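You operate a simulated robot arm through the tools that you are given. There is no shell and no other tool. Be economical: measure what you need, move in short steps, check, and stop when the job is done.

Carry out the task below with a simulated two-armed robot. There is one attempt and no reset: what you move stays moved.

JOB
Put the brush on the steel table top away on the top of the small bench. Then count the medium filters on the steel table top, then put as many of the grey blocks from the steel table top on the top of the side table. Do these in the order given.

Only the result counts: the job must be done as asked and must still hold three seconds after the hand-in. Knocking over, shifting, dropping, spilling or breaking anything else fails it.

ROBOT AND FRAMES
Two 7-joint arms with two-finger grippers on one trunk, on a base that drives. Base frame: it is fixed to the floor where the robot stands at the start and does not move with it; the origin is under the middle of the robot, x ahead of it, y to its left, z up; the surface under the hand at the start is at about z = 0.88. Readings come in m, degrees, newtons and seconds.
The left shoulder is at the start at [0.073, 0.216, 1.143], the right one opposite. With the tool pointing down near the work surface each hand reaches from about 0.3 to 0.82 m from the robot's upright axis, wherever it stands, measured 20 degrees to its own side. Places, roughly: brush (3x2x4 cm) [0.7, -0.2, 0.9]; grey block [1, -1.25, 1]; medium filter [0.75, -1.25, 1]; top of the side table [-0.9, -3.2, 0.9]; top of the small bench [1.3, 2.4, 0.9]. Payload 3.18 kg a hand.
The tool frame of a hand sits at the grasp point between the pads (the TCP): z along the fingers, y along the line on which they close. The tips reach 0.03 m beyond it. The gripper opens to 0.144 m. The gripper's body begins 0.103 m behind the TCP.
Orientation is told as [roll, pitch, yaw] about the base's x, y, z axes, in that order, counted from this pose: with the fingers straight down and closing along the base's y, the tool's x points along the base's -x, its y along +y and its z along -z.

CONTROLS
- The arms move only by the tool nudge_tool. It takes "left_motion", "right_motion" or both (then of equal length, played together; a hand with none holds still); each is a list that holds one entry, the list of rows, each a list of 7 numbers: the shift along the tool's x, y, z in units of 40 mm (1.0 is 40 mm), then the turn, a rotation vector about the tool's x, y, z in units of 5 degrees (1.0 is 5 degrees), then the gripper command, from -1 (shut) to 1 (fully open), values between in proportion. In form: [[[dx, dy, dz, rx, ry, rz, gripper], ...]]. A call has 1 to 20 rows; each row shifts and turns the commanded pose from where the row before left it, along the tool's axes as they then stand. A call with a number of a shift or a turn outside -1 to 1 is refused whole. Rows are played at 5 a second. More than 0.05 m and 8.6 degrees between two rows, or a gripper value outside its range, and nothing of the call is played. Where a pose cannot be reached the arm comes as near as it can. A force on the tool above 40 N (or 10 N above the force at the start of the call, whichever is more), or a blocked arm, ends the call early, and 0.2 s more pass. Each finger halts on what it meets, pressing with about 40 N; the grip force reading is that of the motor and also rises with nothing between the fingers. The clock runs only during rows and for 0.2 s after the last one: add rows that do not move to give the fingers time. The reply holds the time, the measured pose of the TCP, the force on the tool along the base axes, the opening and the grip force, in the units named above and with some noise, with the torque about the TCP (base axes, N m) and any sound that the robot's microphone picked up.
- Cameras (640 x 400 px; columns grow to the right, rows downward): "scene" is now at [0.1683, -0.0095, 1.3499]; the picture's right is [-0.12, -0.99, 0.00], its down [-0.39, 0.05, -0.92] and it looks along [0.91, -0.11, -0.39] (base axes); focal length 272 px, centre (320, 200). "left" rides on the left gripper at [0.076, -0.016, -0.143] in its tool frame; the picture's right is [0.21, 0.98, 0.00], its down [-0.84, 0.18, -0.51] and it looks along [-0.50, 0.11, 0.86] (tool axes); focal length 218 px, centre (320, 200). "right" rides on the right gripper at [0.076, 0.016, -0.143] in its tool frame; the picture's right is [-0.21, 0.98, 0.00], its down [-0.84, -0.18, -0.51] and it looks along [-0.50, -0.11, 0.86] (tool axes); focal length 218 px, centre (320, 200). There is no depth. A picture from a camera that has moved, and an enlarged one, comes with that camera's place and axes in the base frame and with its lens.
- grab_frame(camera): a new picture of that camera. The clock stands still meanwhile.
- lift_body(by): slides the trunk up (or, below 0, down) by that many m; the arms and the scene camera ride with it, the base frame stays. It gives what a move gives, with no picture.
- base_move(legs): drives the robot by 1 to 6 legs, each [ahead, left, turn to the left] in m, m and degrees, along the robot's own axes; the way and the turn of a leg run together, so that a leg with both is an arc; at most 1.5 m and 180 degrees a leg. The arms and the cameras ride along, it lands a little off, and it stops where it bumps. It gives what a move gives.
- pan_tilt(pan, tilt): turns the head with the scene camera to pan (to the left, within 80 degrees either way) and tilt (down, from -29 to 69), counted from straight ahead of the robot. It gives what a move gives.
- enlarge(camera, box): a new picture of the part [left, top, right, bottom] of that camera's present view, enlarged. The clock stands still meanwhile.
- finish_job(): hands the job in; it is judged then, once.

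Work in short steps. Places have to be worked out from the pictures, the camera data and where the tool is seen: move nearer, look again, correct. Check each grasp and each placing, and mend what went wrong. You have 165 turns and 118 pictures in all, those below and enlarged ones among them. Open the grippers and draw the arms clear of the work before you hand the job in, unless the task says otherwise; then end with one line.

The tools are called after "Emit:" as a command line: name --argument value ..., lists and objects as JSON in quotes. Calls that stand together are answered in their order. nudge_tool: Moves the arms, as the interface text tells. Its arguments: {"type":"object","properties":{"left_motion":{"type":"array"},"right_motion":{"type":"array"}},"required":[]} The other tools are called the same way: lift_body (by) slides the trunk up or down; base_move (legs) drives the base; pan_tilt (pan, tilt) turns the head that bears the scene camera; grab_frame (camera) takes a picture; enlarge (camera, box) takes an enlarged picture of a part of a camera's view; finish_job () hands the job in.

At the start:

```text
clock: 0.0
left_ee_pos: [0.4857, 0.0923, 1.1675]
left_orientation: [0.0, -0.1, -0.1]
left_contact_force: [0.6, -0.4, 0.4]
left_moment: [0.0, 0.0, 0.05]
left_width: 0.144
left_finger_force: 0.1
right_ee_pos: [0.5154, -0.4281, 1.1448]
right_orientation: [-0.1, 0.0, -0.1]
right_contact_force: [0.1, 0.5, -0.1]
right_moment: [0.01, 0.0, -0.05]
right_width: 0.1441
right_finger_force: 0.0
trunk travel left (down, up): [-0.225, 0.144]
robot x, y, heading: [0.0009, -0.0005, 0.0]
head pan, tilt: [-6.9, 23.3]
```

scene: 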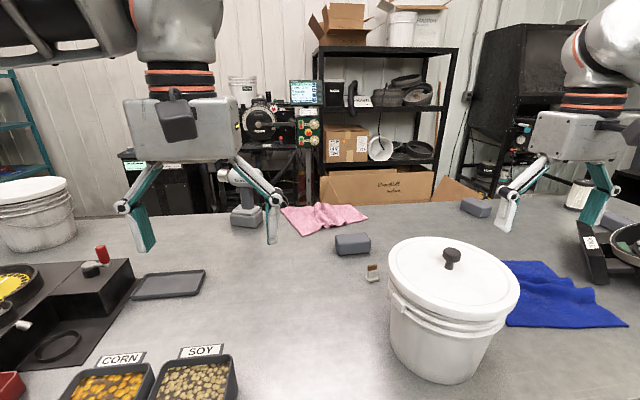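
right: 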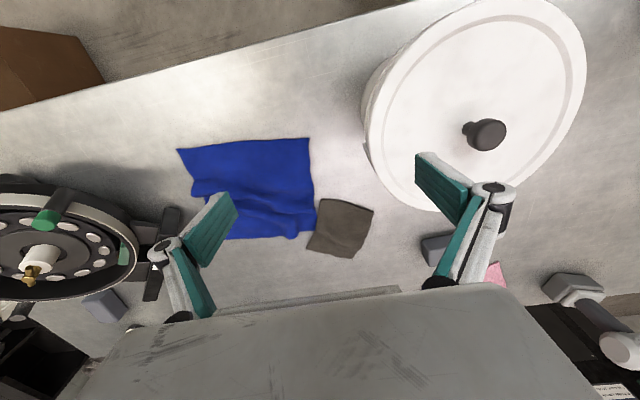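
left: 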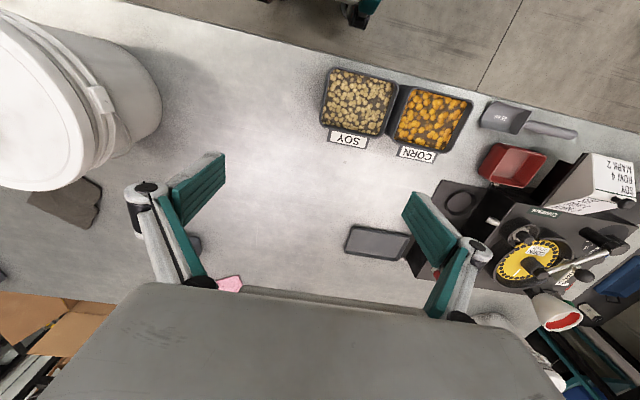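

The brush seems to be the small item at about (372,272) in the scene. I'll enlarge it, and look to the right to see the filters and blocks.

Emit:
enlarge --camera "scene" --box '[300, 210, 440, 300]'

Emit:
pan_tilt --pan -50 --tilt 20

Emit:
grab_frame --camera "scene"

```text
4.44 times, centred on (370, 255) of scene
camera zoom: at [0.1683, -0.0095, 1.3499], right [-0.12, -0.99, 0.0], down [-0.39, 0.05, -0.92], along [0.91, -0.11, -0.39], focal length 1210 px, centre (98, -44)
```

zoom: 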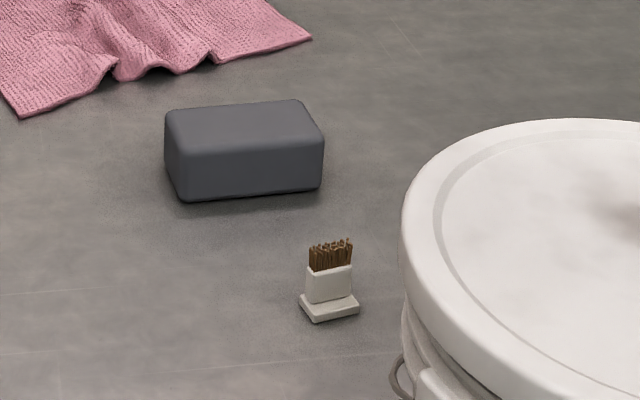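

```text
clock: 1.1
left_ee_pos: [0.4871, 0.092, 1.1686]
left_orientation: [0.1, 0.0, 0.0]
left_contact_force: [1.1, 0.1, 0.4]
left_moment: [0.01, 0.0, -0.01]
left_width: 0.144
left_finger_force: 0.1
right_ee_pos: [0.5154, -0.4269, 1.1447]
right_orientation: [0.0, -0.1, -0.1]
right_contact_force: [-0.4, -0.7, -1.0]
right_moment: [0.01, 0.05, -0.01]
right_width: 0.1441
right_finger_force: 0.1
trunk travel left (down, up): [-0.225, 0.144]
robot x, y, heading: [-0.0018, -0.0007, 0.0]
head pan, tilt: [-50.0, 20.0]
```

```text
113 pictures are left
camera scene: at [0.1363, -0.0696, 1.3552], right [-0.77, -0.64, 0.0], down [-0.22, 0.26, -0.94], along [0.6, -0.72, -0.34], focal length 272 px, centre (320, 200)
```

scene: 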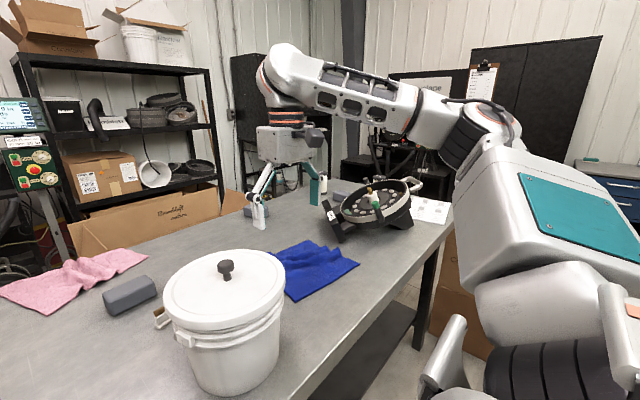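

Brush sits at about (0.72, -0.21), the bucket at about (0.5, -0.25). Let me look left and farther right for the driving routes.

Emit:
pan_tilt --pan 60 --tilt 20

Emit:
grab_frame --camera "scene"

Emit:
pan_tilt --pan -80 --tilt 25

Emit:
grab_frame --camera "scene"

```text
clock: 3.0
left_ee_pos: [0.4871, 0.0926, 1.1689]
left_orientation: [-0.1, 0.0, 0.1]
left_contact_force: [-0.3, -0.1, 0.5]
left_moment: [0.0, 0.03, 0.0]
left_width: 0.144
left_finger_force: 0.1
right_ee_pos: [0.5155, -0.4265, 1.1453]
right_orientation: [0.0, -0.2, -0.2]
right_contact_force: [-1.2, 0.1, -0.1]
right_moment: [0.0, -0.03, 0.03]
right_width: 0.1443
right_finger_force: 0.0
trunk travel left (down, up): [-0.225, 0.144]
robot x, y, heading: [0.0053, 0.0023, -0.1]
head pan, tilt: [60.0, 20.0]
```

```text
112 pictures are left
camera scene: at [0.123, 0.0823, 1.3552], right [0.87, -0.5, 0.0], down [-0.17, -0.3, -0.94], along [0.47, 0.81, -0.34], focal length 272 px, centre (320, 200)
```

scene: 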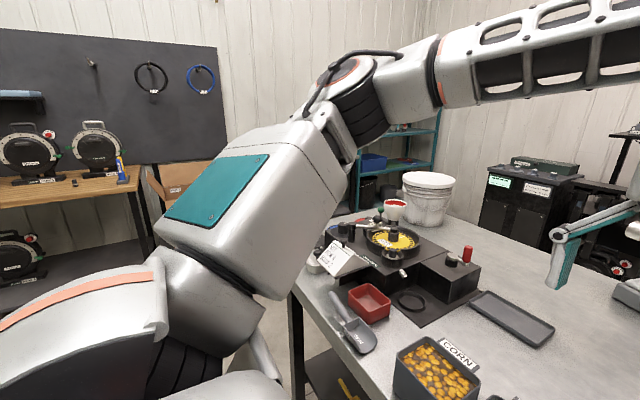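

```text
clock: 5.2
left_ee_pos: [0.4855, 0.0917, 1.1685]
left_orientation: [0.0, 0.1, 0.0]
left_contact_force: [0.5, 0.1, -0.3]
left_moment: [0.0, 0.02, -0.03]
left_width: 0.1438
left_finger_force: 0.1
right_ee_pos: [0.5142, -0.4267, 1.145]
right_orientation: [0.0, -0.1, -0.1]
right_contact_force: [0.1, -0.6, 0.1]
right_moment: [0.0, 0.02, 0.01]
right_width: 0.1442
right_finger_force: 0.1
trunk travel left (down, up): [-0.225, 0.144]
robot x, y, heading: [-0.002, 0.0038, 0.1]
head pan, tilt: [-80.0, 25.0]
```

```text
111 pictures are left
camera scene: at [0.0925, -0.089, 1.3471], right [-0.98, -0.17, 0.0], down [-0.07, 0.42, -0.91], along [0.16, -0.89, -0.42], focal length 272 px, centre (320, 200)
```

scene: 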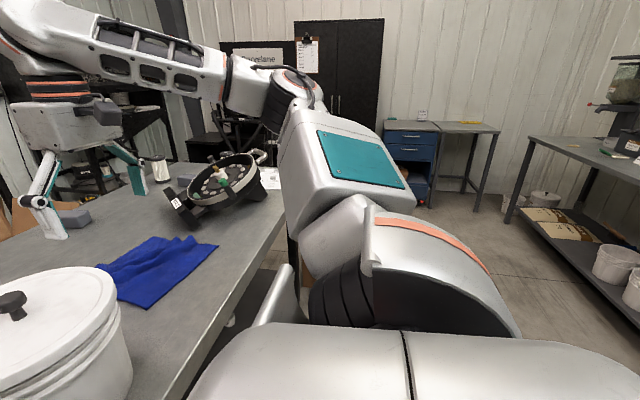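

Left hand will take the brush. I shift the base 0.15 m to the right to bring it into comfortable reach, then look again.

Emit:
base_move --legs '[[0, -0.15, 0]]'

Emit:
pan_tilt --pan 0 --tilt 35

Emit:
grab_frame --camera "scene"

```text
clock: 7.2
left_ee_pos: [0.4872, -0.0597, 1.1684]
left_orientation: [-0.1, 0.0, 0.0]
left_contact_force: [0.3, -0.4, 0.0]
left_moment: [0.04, -0.02, 0.0]
left_width: 0.144
left_finger_force: 0.0
right_ee_pos: [0.5166, -0.5767, 1.1451]
right_orientation: [0.0, -0.1, 0.0]
right_contact_force: [-0.7, 0.9, 0.0]
right_moment: [0.0, -0.04, -0.01]
right_width: 0.1437
right_finger_force: 0.2
trunk travel left (down, up): [-0.225, 0.144]
robot x, y, heading: [0.0011, -0.1505, -0.1]
head pan, tilt: [-80.0, 25.0]
```

```text
clock: 8.7
left_ee_pos: [0.4855, -0.0587, 1.1698]
left_orientation: [0.0, 0.0, 0.2]
left_contact_force: [-0.1, -0.3, -0.4]
left_moment: [0.01, 0.0, 0.0]
left_width: 0.1438
left_finger_force: 0.0
right_ee_pos: [0.5155, -0.5769, 1.1456]
right_orientation: [0.0, -0.1, 0.0]
right_contact_force: [-0.2, -0.6, -0.3]
right_moment: [0.0, 0.0, 0.03]
right_width: 0.144
right_finger_force: 0.1
trunk travel left (down, up): [-0.225, 0.144]
robot x, y, heading: [0.0014, -0.1508, 0.1]
head pan, tilt: [0.0, 35.0]
```

```text
110 pictures are left
camera scene: at [0.1645, -0.1491, 1.3313], right [0.0, -1.0, 0.0], down [-0.57, 0.0, -0.82], along [0.82, 0.0, -0.57], focal length 272 px, centre (320, 200)
```

scene: 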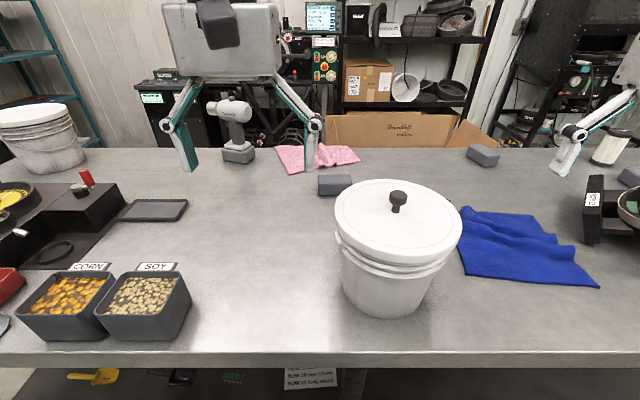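

Bucket hides the brush from the head now. I move the left hand forward, clear of the bucket, and look with the wrist camera.

Emit:
nudge_tool --left_motion '[[[-0.85, 0, 0, 0, 0, 0, 1], [-0.85, 0, 0, 0, 0, 0, 1], [-0.85, 0, 0, 0, 0, 0, 1], [-0.85, 0, 0, 0, 0, 0, 1], [0, 0, 0, 0, 0, 0, 1]]]'

Emit:
grab_frame --camera "left"

```text
clock: 9.9
left_ee_pos: [0.5985, -0.0577, 1.1682]
left_orientation: [0.0, 0.0, 0.1]
left_contact_force: [0.6, -1.3, 0.3]
left_moment: [-0.01, 0.02, -0.01]
left_width: 0.144
left_finger_force: 0.0
left hand out of reach, approached as far as the arm can: row 4
right_ee_pos: [0.5163, -0.5784, 1.1447]
right_orientation: [0.0, -0.1, 0.0]
right_contact_force: [-0.4, 0.2, -0.8]
right_moment: [0.04, 0.03, 0.0]
right_width: 0.1439
right_finger_force: 0.1
trunk travel left (down, up): [-0.225, 0.144]
robot x, y, heading: [0.0019, -0.1512, -0.1]
head pan, tilt: [0.0, 35.0]
```

```text
109 pictures are left
camera left: at [0.5221, -0.0745, 1.3119], right [-0.21, 0.98, 0.0], down [0.84, 0.18, 0.51], along [0.5, 0.11, -0.86], focal length 218 px, centre (320, 200)
```

left: 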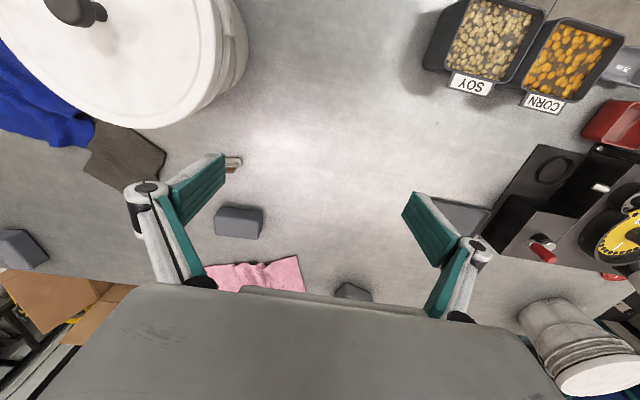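

Brush re-measured at (0.718, -0.214). Reach is limited by height, so I raise the trunk 0.1 m, then continue forward.

Emit:
lift_body --by 0.1

Emit:
nudge_tool --left_motion '[[[-0.8, 0, 0.5, 0, 0, 0, 0.6], [-0.8, -0.4, 0.5, 0, 0, 0, 0.2], [-0.6, -0.8, 0.5, 0, 0, 0, 0.2], [-0.5, -0.8, 0.5, 0, 0, 0, 0.2], [0, 0, 0, 0, 0, 0, 0.2]]]'

Emit:
grab_frame --camera "left"

```text
clock: 11.2
left_ee_pos: [0.5792, -0.0586, 1.314]
left_orientation: [0.0, -4.7, 0.2]
left_contact_force: [0.2, -0.5, -0.5]
left_moment: [0.01, 0.03, 0.01]
left_width: 0.1439
left_finger_force: 0.2
right_ee_pos: [0.5167, -0.5766, 1.2432]
right_orientation: [-0.1, 0.0, 0.0]
right_contact_force: [-0.3, -0.5, -0.3]
right_moment: [0.0, 0.0, -0.03]
right_width: 0.1444
right_finger_force: 0.1
trunk travel left (down, up): [-0.325, 0.044]
robot x, y, heading: [-0.0004, -0.1509, -0.0]
head pan, tilt: [0.0, 35.0]
```

```text
clock: 12.4
left_ee_pos: [0.618, -0.0692, 1.2683]
left_orientation: [0.0, -4.9, 0.1]
left_contact_force: [0.4, -0.2, 0.3]
left_moment: [0.0, 0.01, -0.03]
left_width: 0.0862
left_finger_force: 0.1
left hand out of reach, approached as far as the arm can: row 1, 2, 3, 4
right_ee_pos: [0.5141, -0.5787, 1.2453]
right_orientation: [-0.1, -0.1, 0.0]
right_contact_force: [-0.2, -0.2, -0.5]
right_moment: [-0.04, -0.03, 0.02]
right_width: 0.1439
right_finger_force: 0.1
trunk travel left (down, up): [-0.325, 0.044]
robot x, y, heading: [0.0021, -0.1508, 0.1]
head pan, tilt: [0.0, 35.0]
```

```text
108 pictures are left
camera left: at [0.5296, -0.0851, 1.4039], right [-0.21, 0.98, -0.02], down [0.8, 0.18, 0.58], along [0.57, 0.11, -0.82], focal length 218 px, centre (320, 200)
```

left: 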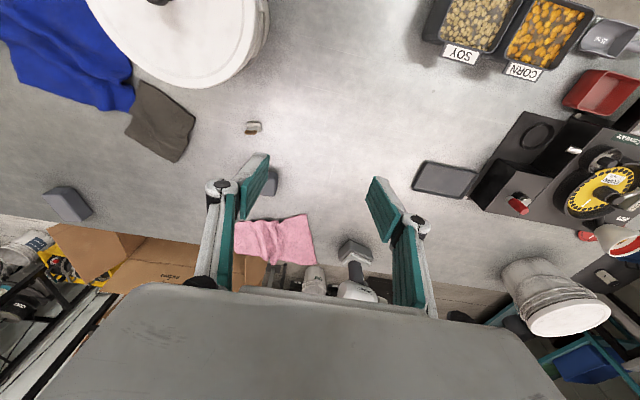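

Go down first (more reach lower), correcting the pitch, staying left of the bucket.

Emit:
nudge_tool --left_motion '[[[0, 0, 1, 0, 0.98, 0, 0.2], [0, 0, 1, 0, 0, 0, 0.2], [0, 0, 1, 0, 0, 0, 0.2], [0, 0, 1, 0, 0, 0, 0.2], [0, 0, 0, 0, 0, 0, 0.2]]]'

```text
clock: 13.6
left_ee_pos: [0.6112, -0.0498, 1.1054]
left_orientation: [0.0, 0.1, 0.1]
left_contact_force: [-0.3, 0.2, 0.2]
left_moment: [0.04, -0.02, 0.01]
left_width: 0.0867
left_finger_force: 0.0
left hand out of reach, approached as far as the arm can: row 1
right_ee_pos: [0.5158, -0.5773, 1.2451]
right_orientation: [0.1, 0.0, 0.0]
right_contact_force: [0.1, 0.0, -0.1]
right_moment: [0.02, -0.04, 0.02]
right_width: 0.1442
right_finger_force: 0.1
trunk travel left (down, up): [-0.325, 0.044]
robot x, y, heading: [-0.0003, -0.1556, -0.2]
head pan, tilt: [0.0, 35.0]
```

Pose is upright again. Continue forward and down toward the brush.

Emit:
nudge_tool --left_motion '[[[-0.3, 0, 0.8, 0, 0, 0, 0.0], [-0.7, 0, 0.6, 0, 0, 0, 0.0], [-0.8, -0.2, 0.3, 0, 0, 0, 0.0], [-0.6, -0.6, 0.3, 0, 0, 0, 0.0], [0, -0.8, 0, 0, 0, 0, 0.0], [0, 0, 0, 0, 0, 0, 0.0]]]'

Emit:
grab_frame --camera "left"

```text
clock: 15.0
left_ee_pos: [0.6837, -0.0871, 1.0372]
left_orientation: [-0.1, 0.1, 0.1]
left_contact_force: [0.2, 1.0, 0.8]
left_moment: [-0.05, -0.04, 0.01]
left_width: 0.0723
left_finger_force: 0.0
left hand out of reach, approached as far as the arm can: row 4
right_ee_pos: [0.5156, -0.5749, 1.2459]
right_orientation: [-0.1, -0.1, -0.1]
right_contact_force: [0.0, 1.0, 0.1]
right_moment: [-0.08, -0.02, -0.01]
right_width: 0.1441
right_finger_force: 0.1
trunk travel left (down, up): [-0.325, 0.044]
robot x, y, heading: [-0.0028, -0.1519, 0.0]
head pan, tilt: [0.0, 35.0]
```

```text
107 pictures are left
camera left: at [0.6076, -0.1035, 1.1816], right [-0.21, 0.98, 0.0], down [0.84, 0.18, 0.51], along [0.49, 0.11, -0.86], focal length 218 px, centre (320, 200)
```

left: 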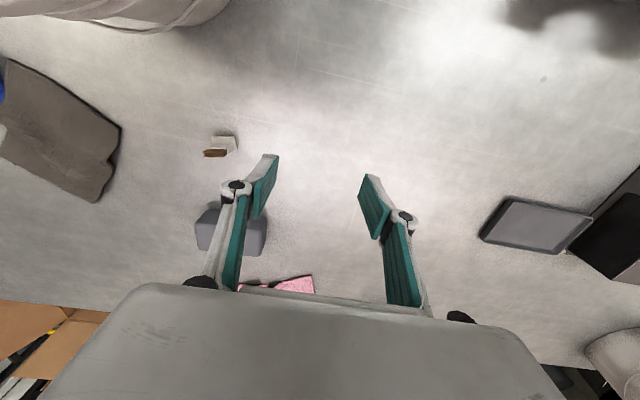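

The hand is at its reach limit here (shoulder to wrist ~0.64 m). I check how much room there is between robot and table edge to drive forward.

Emit:
pan_tilt --pan 0 --tilt 69

Emit:
grab_frame --camera "scene"

```text
clock: 16.0
left_ee_pos: [0.6837, -0.0883, 1.0362]
left_orientation: [0.0, 0.1, 0.2]
left_contact_force: [-1.0, -0.7, -0.7]
left_moment: [-0.02, 0.02, 0.03]
left_width: 0.0718
left_finger_force: 0.0
right_ee_pos: [0.5159, -0.5774, 1.246]
right_orientation: [0.0, -0.1, 0.0]
right_contact_force: [-1.0, -0.1, -0.3]
right_moment: [-0.03, 0.01, 0.0]
right_width: 0.1439
right_finger_force: 0.1
trunk travel left (down, up): [-0.325, 0.044]
robot x, y, heading: [0.0004, -0.1544, 0.2]
head pan, tilt: [0.0, 68.8]
```

```text
106 pictures are left
camera scene: at [0.0962, -0.149, 1.3904], right [0.0, -1.0, 0.0], down [-0.93, 0.0, -0.36], along [0.36, 0.0, -0.93], focal length 272 px, centre (320, 200)
```

scene: 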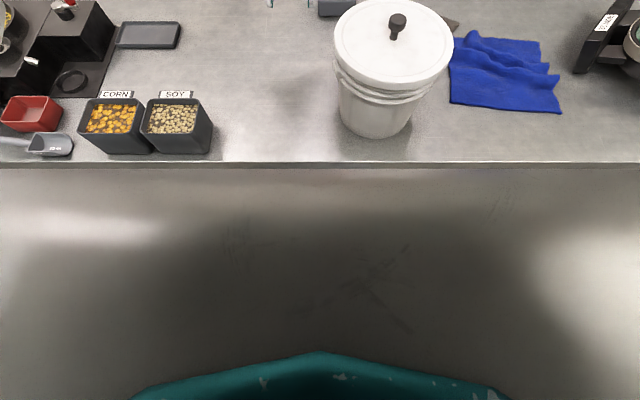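

The table edge is at x≈0.37 with free floor in front of the robot. I drive forward 0.12 m (hand at tips z≈1.0 clears everything there).

Emit:
base_move --legs '[[0.12, 0, 0]]'

Emit:
grab_frame --camera "left"

```text
clock: 17.3
left_ee_pos: [0.805, -0.0889, 1.0378]
left_orientation: [0.0, 0.2, 0.1]
left_contact_force: [0.3, 0.5, 0.0]
left_moment: [-0.06, 0.01, 0.0]
left_width: 0.072
left_finger_force: 0.1
right_ee_pos: [0.6394, -0.5768, 1.2448]
right_orientation: [0.0, 0.0, 0.0]
right_contact_force: [0.3, -0.4, 0.0]
right_moment: [-0.01, 0.04, -0.02]
right_width: 0.1442
right_finger_force: 0.0
trunk travel left (down, up): [-0.325, 0.044]
robot x, y, heading: [0.1198, -0.1463, -0.2]
head pan, tilt: [0.0, 68.8]
```

```text
105 pictures are left
camera left: at [0.7295, -0.1052, 1.1811], right [-0.21, 0.98, 0.0], down [0.84, 0.18, 0.5], along [0.49, 0.11, -0.86], focal length 218 px, centre (320, 200)
```

left: 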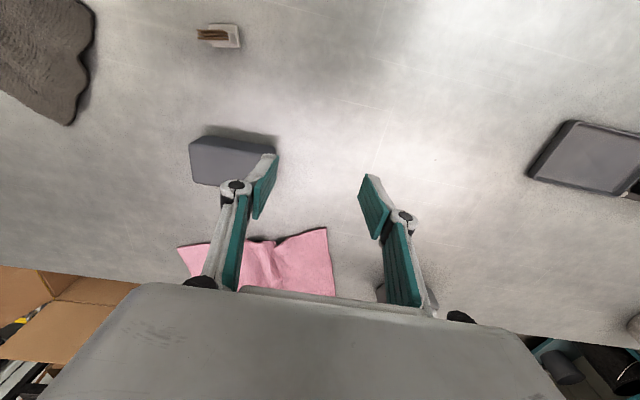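

Base moved. I look closely at the brush's orientation.

Emit:
enlarge --camera "left" --box '[170, 0, 282, 70]'

```text
5.71 times, centred on (226, 35) of left
camera zoom: at [0.7295, -0.1052, 1.1811], right [-0.21, 0.98, 0.0], down [0.84, 0.18, 0.5], along [0.49, 0.11, -0.86], focal length 1247 px, centre (857, 1143)
```

zoom: 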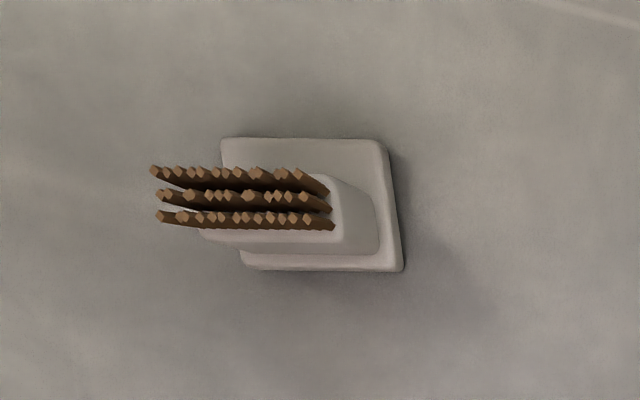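

Brush centre (0.7175, -0.213), its long edge 12° off the base y. To keep the wrist camera away from the bucket I grip across the 2 cm side with yaw −78°. First retract a little and turn.

Emit:
nudge_tool --left_motion '[[[0.8, 0, 0, 0, 0, 0, 0], [0.7, 0, 0, 0, 0, 0, 0], [0, 0, 0, 0, 0, 0.975, 0], [0, 0, 0, 0, 0, 0.975, 0], [0, 0, 0, 0, 0, 0.975, 0], [0, 0, 0, 0, 0, 0.975, 0], [0, 0, 0, 0, 0, 0.975, 0], [0, 0, 0, 0, 0, 0.975, 0], [0, 0, 0, 0, 0, 0.975, 0], [0, 0, 0, 0, 0, 0.975, 0], [0, 0, 0, 0, 0, 0.975, 0], [0, 0, 0, 0, 0, 0.975, 0], [0, 0, 0, 0, 0, 0.975, 0], [0, 0, 0, 0, 0, 0.975, 0], [0, 0, 0, 0, 0, 0.975, 0], [0, 0, 0, 0, 0, 0.975, 0], [0, 0, 0, 0, 0, 0.975, 0], [0, 0, 0, 0, 0, 0.975, 0]]]'

Emit:
grab_frame --camera "left"

```text
clock: 21.1
left_ee_pos: [0.7443, -0.0891, 1.0384]
left_orientation: [-0.2, 0.0, -17.0]
left_contact_force: [0.1, 0.2, -0.7]
left_moment: [0.04, 0.01, 0.01]
left_width: 0.072
left_finger_force: 0.2
left hand out of reach, approached as far as the arm can: row 7, 8, 9, 10, 11, 12, 13, 14, 15, 16, 17, 18
right_ee_pos: [0.6362, -0.5789, 1.2448]
right_orientation: [0.1, -0.1, 0.0]
right_contact_force: [0.0, 0.7, 0.9]
right_moment: [0.01, 0.04, -0.01]
right_width: 0.1441
right_finger_force: 0.2
trunk travel left (down, up): [-0.325, 0.044]
robot x, y, heading: [0.1195, -0.1509, -0.0]
head pan, tilt: [0.0, 68.8]
```

```text
103 pictures are left
camera left: at [0.667, -0.0822, 1.1816], right [0.09, 1.0, 0.0], down [0.86, -0.07, 0.51], along [0.5, -0.04, -0.86], focal length 218 px, centre (320, 200)
```

left: 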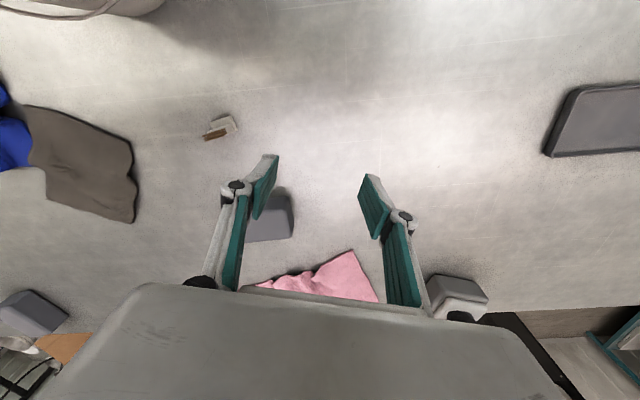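

The wrist stops at −17° that way; I turn the other way instead, to yaw +102° (same grip axis, camera beyond the brush, away from the bucket).

Emit:
nudge_tool --left_motion '[[[0, 0, 0, 0, 0, -1, 0], [0, 0, 0, 0, 0, -1, 0], [0, 0, 0, 0, 0, -1, 0], [0, 0, 0, 0, 0, -1, 0], [0, 0, 0, 0, 0, -1, 0], [0, 0, 0, 0, 0, -1, 0], [0, 0, 0, 0, 0, -1, 0], [0, 0, 0, 0, 0, -1, 0], [0, 0, 0, 0, 0, -1, 0], [0, 0, 0, 0, 0, -1, 0], [0, 0, 0, 0, 0, -1, 0], [0, 0, 0, 0, 0, -1, 0], [0, 0, 0, 0, 0, -1, 0], [0, 0, 0, 0, 0, -1, 0], [0, 0, 0, 0, 0, -1, 0], [0, 0, 0, 0, 0, -1, 0], [0, 0, 0, 0, 0, -1, 0], [0, 0, 0, 0, 0, -1, 0]]]'

```text
clock: 24.9
left_ee_pos: [0.7446, -0.0901, 1.0389]
left_orientation: [0.2, 0.0, 73.1]
left_contact_force: [0.2, -0.4, -0.4]
left_moment: [0.02, 0.04, 0.0]
left_width: 0.072
left_finger_force: 0.1
right_ee_pos: [0.6368, -0.5781, 1.2455]
right_orientation: [0.0, -0.1, 0.0]
right_contact_force: [0.3, -0.2, 0.4]
right_moment: [0.02, 0.02, -0.02]
right_width: 0.144
right_finger_force: 0.1
trunk travel left (down, up): [-0.325, 0.044]
robot x, y, heading: [0.1255, -0.1504, 0.3]
head pan, tilt: [0.0, 68.8]
```

Works. Finish the turn to 102°.

Emit:
nudge_tool --left_motion '[[[0, 0, 0, 0, 0, -1, 0], [0, 0, 0, 0, 0, -1, 0], [0, 0, 0, 0, 0, -1, 0], [0, 0, 0, 0, 0, -1, 0], [0, 0, 0, 0, 0, -1, 0], [0, 0, 0, 0, 0, -0.8, 0], [0, 0, 0, 0, 0, 0, 0]]]'

Emit:
grab_frame --camera "left"

```text
clock: 26.5
left_ee_pos: [0.7445, -0.0894, 1.0381]
left_orientation: [0.1, 0.1, 102.1]
left_contact_force: [-0.1, 0.2, -0.5]
left_moment: [-0.02, 0.02, 0.02]
left_width: 0.0722
left_finger_force: 0.0
right_ee_pos: [0.636, -0.5774, 1.2451]
right_orientation: [0.0, -0.1, 0.1]
right_contact_force: [0.1, 0.2, -0.4]
right_moment: [0.04, 0.0, -0.04]
right_width: 0.1438
right_finger_force: 0.0
trunk travel left (down, up): [-0.325, 0.044]
robot x, y, heading: [0.1185, -0.1486, -0.1]
head pan, tilt: [0.0, 68.8]
```

```text
102 pictures are left
camera left: at [0.777, -0.1603, 1.1814], right [-0.91, -0.41, 0.0], down [-0.35, 0.79, 0.51], along [-0.21, 0.46, -0.86], focal length 218 px, centre (320, 200)
```

left: 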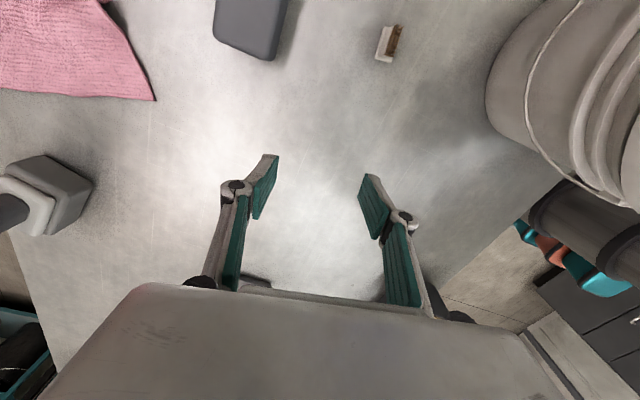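

Clear view of brush (refined to (0.719, -0.215)) and bucket. Move over it at the present height.

Emit:
nudge_tool --left_motion '[[[0.98, 0.43, 0, 0, 0, 0, 0], [0.98, 0.43, 0, 0, 0, 0, 0], [0.98, 0.42, 0, 0, 0, 0, 0], [0, 0, 0, 0, 0, 0, 0]]]'

Emit:
grab_frame --camera "left"

Emit:
pan_tilt --pan -5 --tilt 35

Emit:
grab_frame --camera "scene"

```text
clock: 27.5
left_ee_pos: [0.7186, -0.2142, 1.0383]
left_orientation: [0.3, 0.1, 102.1]
left_contact_force: [-0.6, -0.4, 0.2]
left_moment: [-0.04, 0.05, 0.01]
left_width: 0.0721
left_finger_force: 0.1
right_ee_pos: [0.6378, -0.5756, 1.2462]
right_orientation: [0.0, -0.1, 0.0]
right_contact_force: [-0.3, 1.0, 0.2]
right_moment: [-0.03, 0.02, 0.04]
right_width: 0.1439
right_finger_force: 0.1
trunk travel left (down, up): [-0.325, 0.044]
robot x, y, heading: [0.1209, -0.153, 0.2]
head pan, tilt: [0.0, 68.8]
```

```text
101 pictures are left
camera left: at [0.7514, -0.2851, 1.1823], right [-0.91, -0.41, 0.0], down [-0.35, 0.79, 0.51], along [-0.21, 0.46, -0.86], focal length 218 px, centre (320, 200)
```

left: 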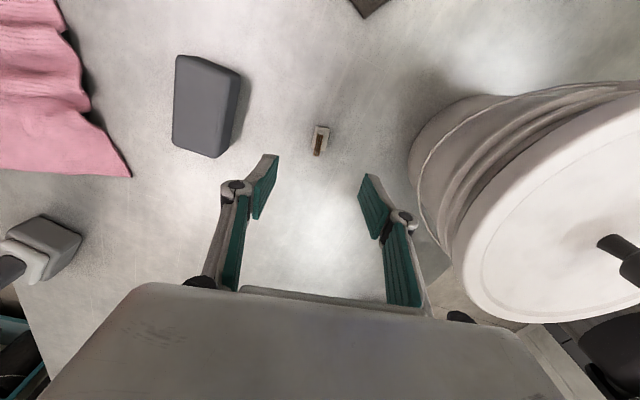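

```text
clock: 28.5
left_ee_pos: [0.7186, -0.2162, 1.038]
left_orientation: [0.2, 0.0, 102.1]
left_contact_force: [0.3, -0.8, -0.3]
left_moment: [0.01, 0.02, -0.01]
left_width: 0.072
left_finger_force: 0.1
right_ee_pos: [0.6377, -0.578, 1.245]
right_orientation: [0.0, -0.1, 0.0]
right_contact_force: [0.7, 0.1, -0.6]
right_moment: [0.0, -0.01, 0.02]
right_width: 0.1441
right_finger_force: 0.2
trunk travel left (down, up): [-0.325, 0.044]
robot x, y, heading: [0.1233, -0.1498, 0.1]
head pan, tilt: [-5.0, 35.0]
```

```text
100 pictures are left
camera scene: at [0.249, -0.1566, 1.434], right [-0.09, -1.0, 0.0], down [-0.57, 0.05, -0.82], along [0.82, -0.07, -0.57], focal length 272 px, centre (320, 200)
```

scene: 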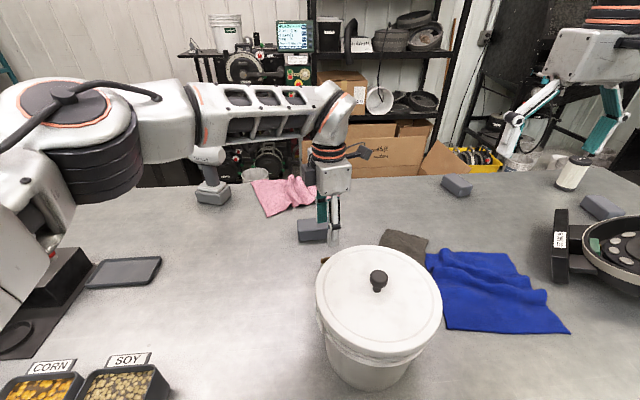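

Aligned within 2 mm. Descend to TCP z≈0.917, opening kept.

Emit:
nudge_tool --left_motion '[[[0, 0, 0.8, 0, 0, 0, 0], [0, 0, 0.8, 0, 0, 0, 0], [0, 0, 0.8, 0, 0, 0, 0], [0, 0, 0.4, 0, 0, 0, 0], [0, 0, 0.2, 0, 0, 0, 0], [0, 0, 0, 0, 0, 0, 0]]]'

Emit:
enlarge --camera "left" --box '[200, 100, 440, 250]'

```text
clock: 29.9
left_ee_pos: [0.7195, -0.2149, 0.9182]
left_orientation: [0.1, 0.0, 102.1]
left_contact_force: [0.5, -0.4, 0.7]
left_moment: [0.0, -0.03, -0.03]
left_width: 0.0723
left_finger_force: 0.1
right_ee_pos: [0.6376, -0.5769, 1.2459]
right_orientation: [-0.1, -0.1, 0.1]
right_contact_force: [-0.8, -0.2, -0.1]
right_moment: [0.02, 0.01, -0.04]
right_width: 0.1441
right_finger_force: 0.0
trunk travel left (down, up): [-0.325, 0.044]
robot x, y, heading: [0.1205, -0.1495, -0.0]
head pan, tilt: [-5.0, 35.0]
```

```text
2.67 times, centred on (320, 175) of left
camera zoom: at [0.7514, -0.2858, 1.062], right [-0.91, -0.41, 0.0], down [-0.35, 0.79, 0.51], along [-0.21, 0.46, -0.86], focal length 582 px, centre (320, 267)
```

zoom: 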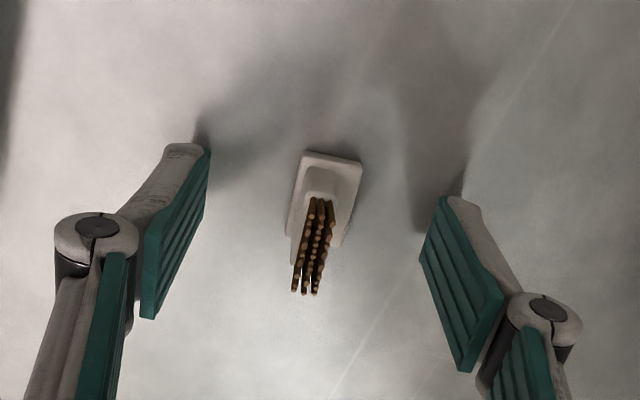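

Brush is between the fingers. Close.

Emit:
nudge_tool --left_motion '[[[0, 0, 0, 0, 0, 0, -0.4], [0, 0, 0, 0, 0, 0, -0.7], [0, 0, 0, 0, 0, 0, -1], [0, 0, 0, 0, 0, 0, -1], [0, 0, 0, 0, 0, 0, -1]]]'

```text
clock: 31.1
left_ee_pos: [0.7194, -0.2142, 0.9183]
left_orientation: [0.1, 0.0, 102.0]
left_contact_force: [-0.4, 1.3, 0.0]
left_moment: [0.0, 0.01, -0.02]
left_width: 0.0085
left_finger_force: 39.0
right_ee_pos: [0.6373, -0.5762, 1.2452]
right_orientation: [0.0, 0.0, 0.0]
right_contact_force: [0.1, -0.9, 1.2]
right_moment: [0.03, -0.02, -0.01]
right_width: 0.1439
right_finger_force: 0.1
trunk travel left (down, up): [-0.325, 0.044]
robot x, y, heading: [0.1203, -0.1508, -0.2]
head pan, tilt: [-5.0, 35.0]
```

Width 8.5 mm: holding the neck, seemingly. Lift 10 cm and check.

Emit:
nudge_tool --left_motion '[[[0, 0, -0.5, 0, 0, 0, -1], [0, 0, -1, 0, 0, 0, -1], [0, 0, -1, 0, 0, 0, -1], [0, 0, -0.6, 0, 0, 0, -1], [0, 0, 0, 0, 0, 0, -1]]]'

Emit:
enlarge --camera "left" --box '[200, 100, 440, 250]'

```text
clock: 32.3
left_ee_pos: [0.7196, -0.2143, 1.0418]
left_orientation: [0.2, 0.1, 101.9]
left_contact_force: [0.7, -0.3, -0.4]
left_moment: [0.0, 0.03, 0.0]
left_width: 0.0083
left_finger_force: 39.0
right_ee_pos: [0.6372, -0.5758, 1.2457]
right_orientation: [-0.1, 0.0, -0.1]
right_contact_force: [-0.1, 0.4, -0.7]
right_moment: [0.03, -0.02, 0.0]
right_width: 0.1441
right_finger_force: 0.1
trunk travel left (down, up): [-0.325, 0.044]
robot x, y, heading: [0.1204, -0.1486, 0.0]
head pan, tilt: [-5.0, 35.0]
```

```text
2.67 times, centred on (320, 175) of left
camera zoom: at [0.7522, -0.2861, 1.1853], right [-0.91, -0.41, 0.0], down [-0.35, 0.79, 0.51], along [-0.21, 0.46, -0.86], focal length 582 px, centre (320, 267)
```

zoom: 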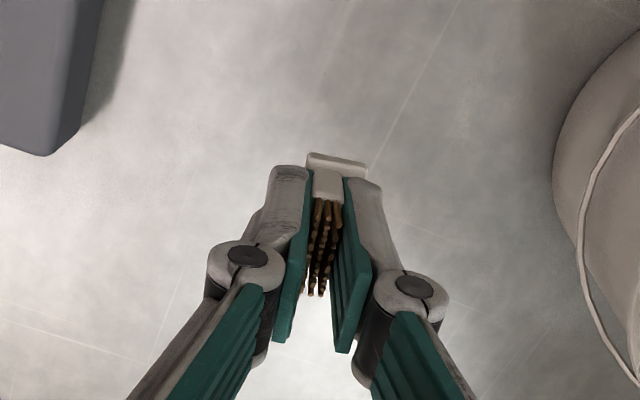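

Grasp is good; brush bottom is ~0.038 below TCP. Move left away from the bucket and up.

Emit:
nudge_tool --left_motion '[[[-0.87, 0, 0, 0, 0, 0, -1], [-0.87, 0.05, 0, 0, 0, 0, -1], [-0.87, 0.1, -0.2, 0, 0, 0, -1], [-0.87, 0.1, -0.6, 0, 0, 0, -1], [-0.87, 0.1, -0.8, 0, 0, 0, -1], [-0.8, 0.1, -0.9, 0, 0, 0, -1], [0, 0, -0.9, 0, 0, 0, -1], [0, 0, 0, 0, 0, 0, -1]]]'

Emit:
pan_tilt --pan 75 --tilt 20

Emit:
grab_frame --camera "scene"

```text
clock: 34.1
left_ee_pos: [0.6581, -0.0177, 1.1761]
left_orientation: [0.2, 0.0, 102.0]
left_contact_force: [0.6, 0.9, -0.2]
left_moment: [-0.02, -0.04, -0.04]
left_width: 0.0084
left_finger_force: 39.2
right_ee_pos: [0.6366, -0.5766, 1.2451]
right_orientation: [0.0, -0.1, 0.1]
right_contact_force: [-0.3, -0.1, -0.4]
right_moment: [0.03, 0.0, 0.01]
right_width: 0.144
right_finger_force: 0.1
trunk travel left (down, up): [-0.325, 0.044]
robot x, y, heading: [0.1231, -0.1524, -0.0]
head pan, tilt: [-5.0, 35.0]
```

```text
clock: 35.6
left_ee_pos: [0.6581, -0.0191, 1.1757]
left_orientation: [0.1, 0.0, 102.0]
left_contact_force: [0.0, 0.2, -1.0]
left_moment: [-0.01, 0.01, -0.01]
left_width: 0.0083
left_finger_force: 39.3
right_ee_pos: [0.6376, -0.577, 1.2444]
right_orientation: [0.2, -0.1, -0.1]
right_contact_force: [0.2, -0.2, 0.4]
right_moment: [0.02, 0.01, -0.01]
right_width: 0.1442
right_finger_force: 0.1
trunk travel left (down, up): [-0.325, 0.044]
robot x, y, heading: [0.1224, -0.1495, 0.0]
head pan, tilt: [75.0, 20.0]
```

```text
97 pictures are left
camera scene: at [0.1853, -0.0591, 1.4579], right [0.97, -0.26, 0.0], down [-0.09, -0.33, -0.94], along [0.24, 0.91, -0.34], focal length 272 px, centre (320, 200)
```

scene: 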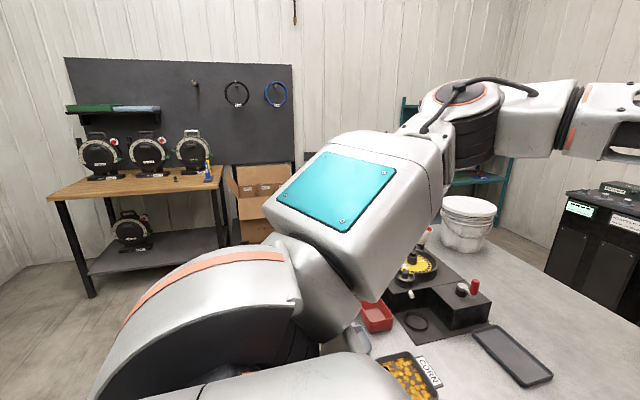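

The bench is hidden behind the arm. Back off from the table 0.6 m and turn left to look.

Emit:
base_move --legs '[[-0.6, 0, 0], [0, 0, 60]]'

Emit:
pan_tilt --pan 0 --tilt 15

Emit:
grab_frame --camera "scene"

```text
clock: 41.6
left_ee_pos: [-0.3225, 0.3796, 1.1756]
left_orientation: [0.1, 0.0, 161.5]
left_contact_force: [-0.5, -0.5, -0.5]
left_moment: [0.0, -0.06, -0.04]
left_width: 0.0086
left_finger_force: 39.1
right_ee_pos: [0.1506, 0.0787, 1.2445]
right_orientation: [0.0, -0.1, 59.6]
right_contact_force: [0.7, 0.0, 0.0]
right_moment: [-0.01, -0.01, 0.02]
right_width: 0.144
right_finger_force: 0.0
trunk travel left (down, up): [-0.325, 0.044]
robot x, y, heading: [-0.4766, -0.151, 59.4]
head pan, tilt: [75.0, 20.0]
```

```text
clock: 43.1
left_ee_pos: [-0.3207, 0.3799, 1.1763]
left_orientation: [0.1, 0.0, 161.6]
left_contact_force: [1.0, 0.7, -0.5]
left_moment: [0.0, 0.01, 0.01]
left_width: 0.0083
left_finger_force: 39.1
right_ee_pos: [0.1502, 0.0787, 1.2458]
right_orientation: [0.0, -0.2, 59.5]
right_contact_force: [0.4, 0.3, 1.0]
right_moment: [0.01, -0.03, 0.02]
right_width: 0.144
right_finger_force: 0.0
trunk travel left (down, up): [-0.325, 0.044]
robot x, y, heading: [-0.4823, -0.1452, 59.9]
head pan, tilt: [0.0, 15.0]
```

```text
96 pictures are left
camera scene: at [-0.4112, -0.0333, 1.466], right [0.86, -0.5, 0.0], down [-0.13, -0.22, -0.97], along [0.49, 0.83, -0.26], focal length 272 px, centre (320, 200)
```

scene: 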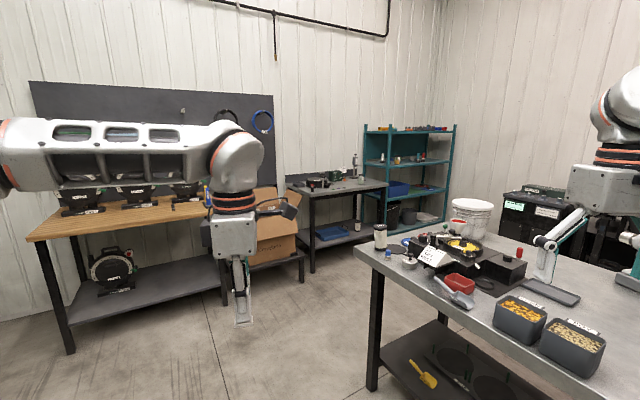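

The grey bench at (340,185) matches the small bench. Enlarge it.

Emit:
enlarge --camera "scene" --box '[270, 140, 430, 240]'

```text
4.00 times, centred on (350, 190) of scene
camera zoom: at [-0.4112, -0.0333, 1.466], right [0.86, -0.5, 0.0], down [-0.13, -0.22, -0.97], along [0.49, 0.83, -0.26], focal length 1089 px, centre (200, 240)
```

zoom: 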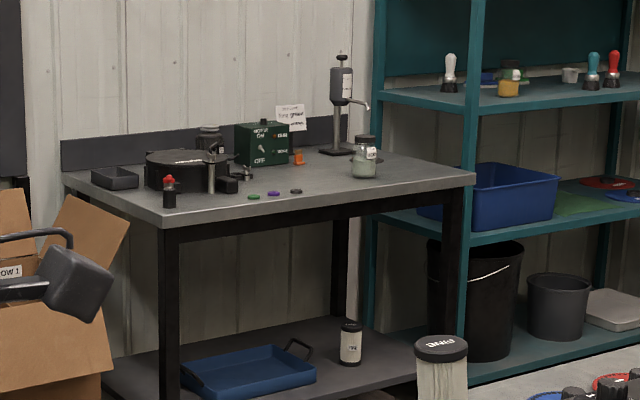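

Bench front edge lies at about y≈1.95–2.05, x 0.7–1.55; free spot is front-right. Steel table's left end is y≈1.0. I turn to heading 90° and drive up to a waypoint.

Emit:
base_move --legs '[[0, 0, 30], [1.2, 0, 0]]'

Emit:
pan_tilt --pan -45 --tilt 25

Emit:
grab_frame --camera "scene"

```text
clock: 50.6
left_ee_pos: [-0.5874, 1.5792, 1.1758]
left_orientation: [0.2, 0.0, -168.9]
left_contact_force: [0.5, -0.3, -1.5]
left_moment: [-0.02, -0.03, -0.01]
left_width: 0.0083
left_finger_force: 39.4
right_ee_pos: [-0.029, 1.549, 1.2453]
right_orientation: [0.1, 0.0, 88.9]
right_contact_force: [0.8, 0.5, -0.4]
right_moment: [0.0, 0.03, -0.02]
right_width: 0.144
right_finger_force: 0.2
trunk travel left (down, up): [-0.325, 0.044]
robot x, y, heading: [-0.466, 1.0388, 89.1]
head pan, tilt: [0.0, 15.0]
```

```text
clock: 51.7
left_ee_pos: [-0.5893, 1.5795, 1.1755]
left_orientation: [0.1, -0.1, -168.8]
left_contact_force: [0.1, -0.5, 0.4]
left_moment: [0.0, -0.01, 0.01]
left_width: 0.0084
left_finger_force: 39.0
right_ee_pos: [-0.0295, 1.5475, 1.2463]
right_orientation: [0.0, 0.0, 88.9]
right_contact_force: [0.8, -0.4, 0.5]
right_moment: [0.01, 0.0, 0.05]
right_width: 0.1439
right_finger_force: 0.0
trunk travel left (down, up): [-0.325, 0.044]
robot x, y, heading: [-0.4648, 1.0396, 89.2]
head pan, tilt: [-45.0, 25.0]
```

```text
94 pictures are left
camera scene: at [-0.3984, 1.1456, 1.4498], right [0.7, -0.72, 0.0], down [-0.3, -0.29, -0.91], along [0.65, 0.63, -0.42], focal length 272 px, centre (320, 200)
```

scene: 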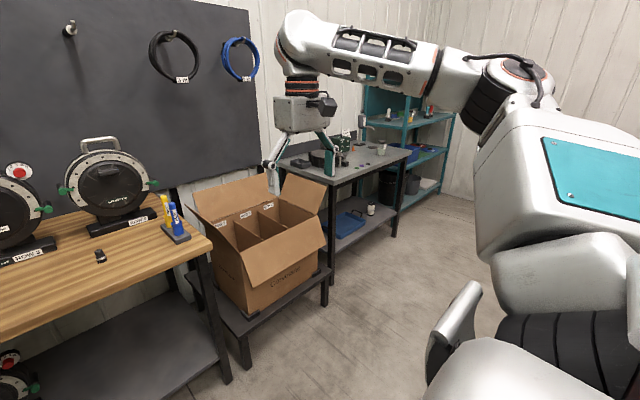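

Bench front ≈ y 2.1, x 0.72–1.62. Continue diagonally toward it, keeping clear of the steel table's end.

Emit:
base_move --legs '[[0.38, -0.65, 0], [0, -0.5, 0]]'

Emit:
pan_tilt --pan -20 --tilt 30

Emit:
grab_frame --camera "scene"

```text
clock: 62.4
left_ee_pos: [0.5666, 1.945, 1.1761]
left_orientation: [0.1, 0.0, -168.5]
left_contact_force: [-1.0, -0.7, 0.3]
left_moment: [0.01, -0.01, 0.02]
left_width: 0.0082
left_finger_force: 39.0
right_ee_pos: [1.1261, 1.9185, 1.2452]
right_orientation: [0.0, -0.1, 89.4]
right_contact_force: [-0.2, -0.3, -0.3]
right_moment: [0.02, -0.01, -0.01]
right_width: 0.1441
right_finger_force: 0.0
trunk travel left (down, up): [-0.325, 0.044]
robot x, y, heading: [0.6952, 1.4075, 89.7]
head pan, tilt: [-45.0, 25.0]
```

```text
clock: 63.3
left_ee_pos: [0.5665, 1.9442, 1.1751]
left_orientation: [0.3, 0.0, -168.5]
left_contact_force: [0.3, 0.0, -0.3]
left_moment: [0.0, -0.01, -0.03]
left_width: 0.0085
left_finger_force: 39.2
right_ee_pos: [1.1252, 1.9193, 1.2449]
right_orientation: [0.1, 0.0, 89.3]
right_contact_force: [-0.2, -0.2, -0.4]
right_moment: [-0.03, 0.01, 0.01]
right_width: 0.1438
right_finger_force: 0.0
trunk travel left (down, up): [-0.325, 0.044]
robot x, y, heading: [0.6931, 1.4064, 89.6]
head pan, tilt: [-20.0, 30.0]
```

```text
93 pictures are left
camera scene: at [0.7261, 1.5332, 1.4419], right [0.94, -0.35, 0.0], down [-0.18, -0.47, -0.87], along [0.3, 0.81, -0.5], focal length 272 px, centre (320, 200)
```

scene: 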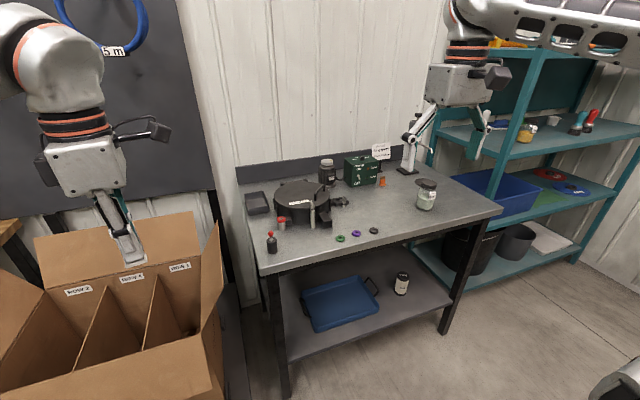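

Bench measured: front y≈2.126, top z≈0.88; free spot at about (1.30, 2.20) between bead (1.16) and jar (1.43). I turn to heading 55° and step to about (1.0, 1.6), which keeps the right arm clear of the shelf.

Emit:
base_move --legs '[[0, 0, -35], [0.334, -0.138, 0]]'

Emit:
pan_tilt --pan 10 --tilt 35

Emit:
grab_frame --camera "scene"

Emit:
grab_frame --camera "left"

```text
clock: 67.3
left_ee_pos: [1.2063, 2.1142, 1.1766]
left_orientation: [0.2, 0.0, 156.4]
left_contact_force: [-0.3, 0.5, -0.5]
left_moment: [-0.04, 0.01, 0.02]
left_width: 0.0085
left_finger_force: 39.0
right_ee_pos: [1.6479, 1.7721, 1.2447]
right_orientation: [0.0, -0.2, 54.3]
right_contact_force: [0.5, 0.8, -0.3]
right_moment: [0.01, 0.0, 0.04]
right_width: 0.1441
right_finger_force: 0.1
trunk travel left (down, up): [-0.325, 0.044]
robot x, y, heading: [1.0001, 1.6006, 54.3]
head pan, tilt: [-20.0, 30.0]
```

```text
clock: 68.3
left_ee_pos: [1.206, 2.1138, 1.1754]
left_orientation: [0.1, 0.0, 156.2]
left_contact_force: [0.7, 0.5, -0.9]
left_moment: [-0.04, 0.02, -0.03]
left_width: 0.0084
left_finger_force: 38.6
right_ee_pos: [1.6478, 1.7719, 1.2453]
right_orientation: [0.1, -0.1, 54.1]
right_contact_force: [-0.8, 0.0, -0.3]
right_moment: [0.04, -0.02, 0.0]
right_width: 0.144
right_finger_force: 0.0
trunk travel left (down, up): [-0.325, 0.044]
robot x, y, heading: [1.0001, 1.5991, 54.1]
head pan, tilt: [10.0, 35.0]
```

```text
92 pictures are left
camera scene: at [1.0619, 1.7147, 1.434], right [0.9, -0.43, 0.0], down [-0.25, -0.52, -0.82], along [0.36, 0.74, -0.57], focal length 272 px, centre (320, 200)
```

scene: 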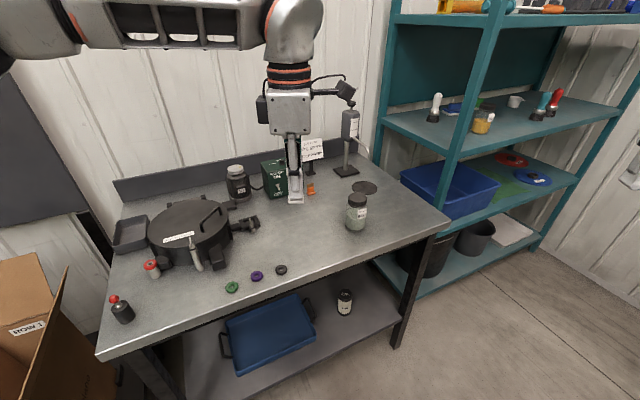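

```text
91 pictures are left
camera left: at [1.2827, 2.0995, 1.3197], right [-0.2, -0.98, 0.0], down [-0.84, 0.17, 0.51], along [-0.5, 0.1, -0.86], focal length 218 px, centre (320, 200)
```

left: 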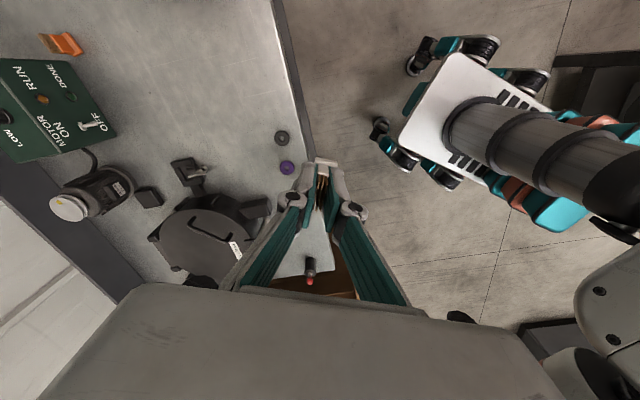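

Target (1.31, 2.215): 8 cm behind the front edge, clear of bead and jar. Move over it while descending part of the way.

Emit:
nudge_tool --left_motion '[[[0.3, -0.8, 0.6, 0, 0, 0, -1], [0.3, -0.8, 0.7, 0, 0, 0, -1], [0.4, -0.8, 0.7, 0, 0, 0, -1], [0.36, -0.8, 0.7, 0, 0, 0, -1], [0, -0.16, 0.7, 0, 0, 0, -1], [0, 0, 0, 0, 0, 0, -1]]]'

Emit:
grab_frame --camera "left"

Emit:
grab_frame --camera "scene"

```text
clock: 69.7
left_ee_pos: [1.31, 2.216, 1.0389]
left_orientation: [0.1, 0.0, 156.3]
left_contact_force: [0.1, -0.3, -0.2]
left_moment: [-0.01, -0.01, 0.02]
left_width: 0.0085
left_finger_force: 39.1
right_ee_pos: [1.6468, 1.7695, 1.2454]
right_orientation: [0.0, -0.1, 54.2]
right_contact_force: [-0.2, -0.1, -0.4]
right_moment: [0.01, 0.02, 0.0]
right_width: 0.144
right_finger_force: 0.1
trunk travel left (down, up): [-0.325, 0.044]
robot x, y, heading: [0.9991, 1.5987, 54.4]
head pan, tilt: [10.0, 35.0]
```

```text
90 pictures are left
camera left: at [1.3872, 2.2007, 1.1828], right [-0.2, -0.98, 0.0], down [-0.84, 0.18, 0.51], along [-0.5, 0.1, -0.86], focal length 218 px, centre (320, 200)
```

left: 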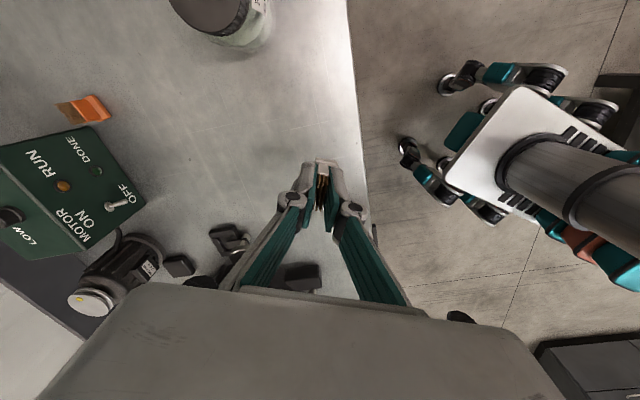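

```text
89 pictures are left
camera scene: at [1.062, 1.7144, 1.4341], right [0.9, -0.43, 0.0], down [-0.25, -0.52, -0.82], along [0.35, 0.74, -0.57], focal length 272 px, centre (320, 200)
```

scene: 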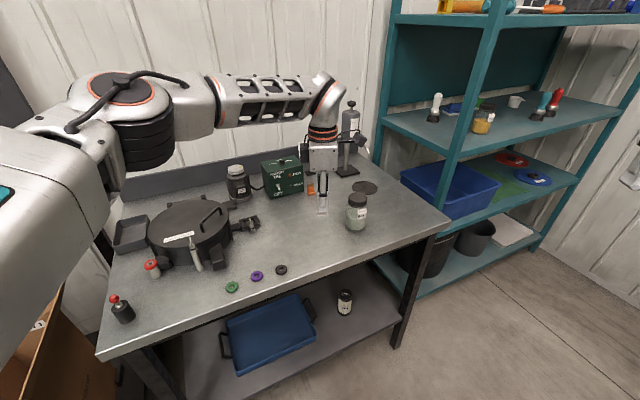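

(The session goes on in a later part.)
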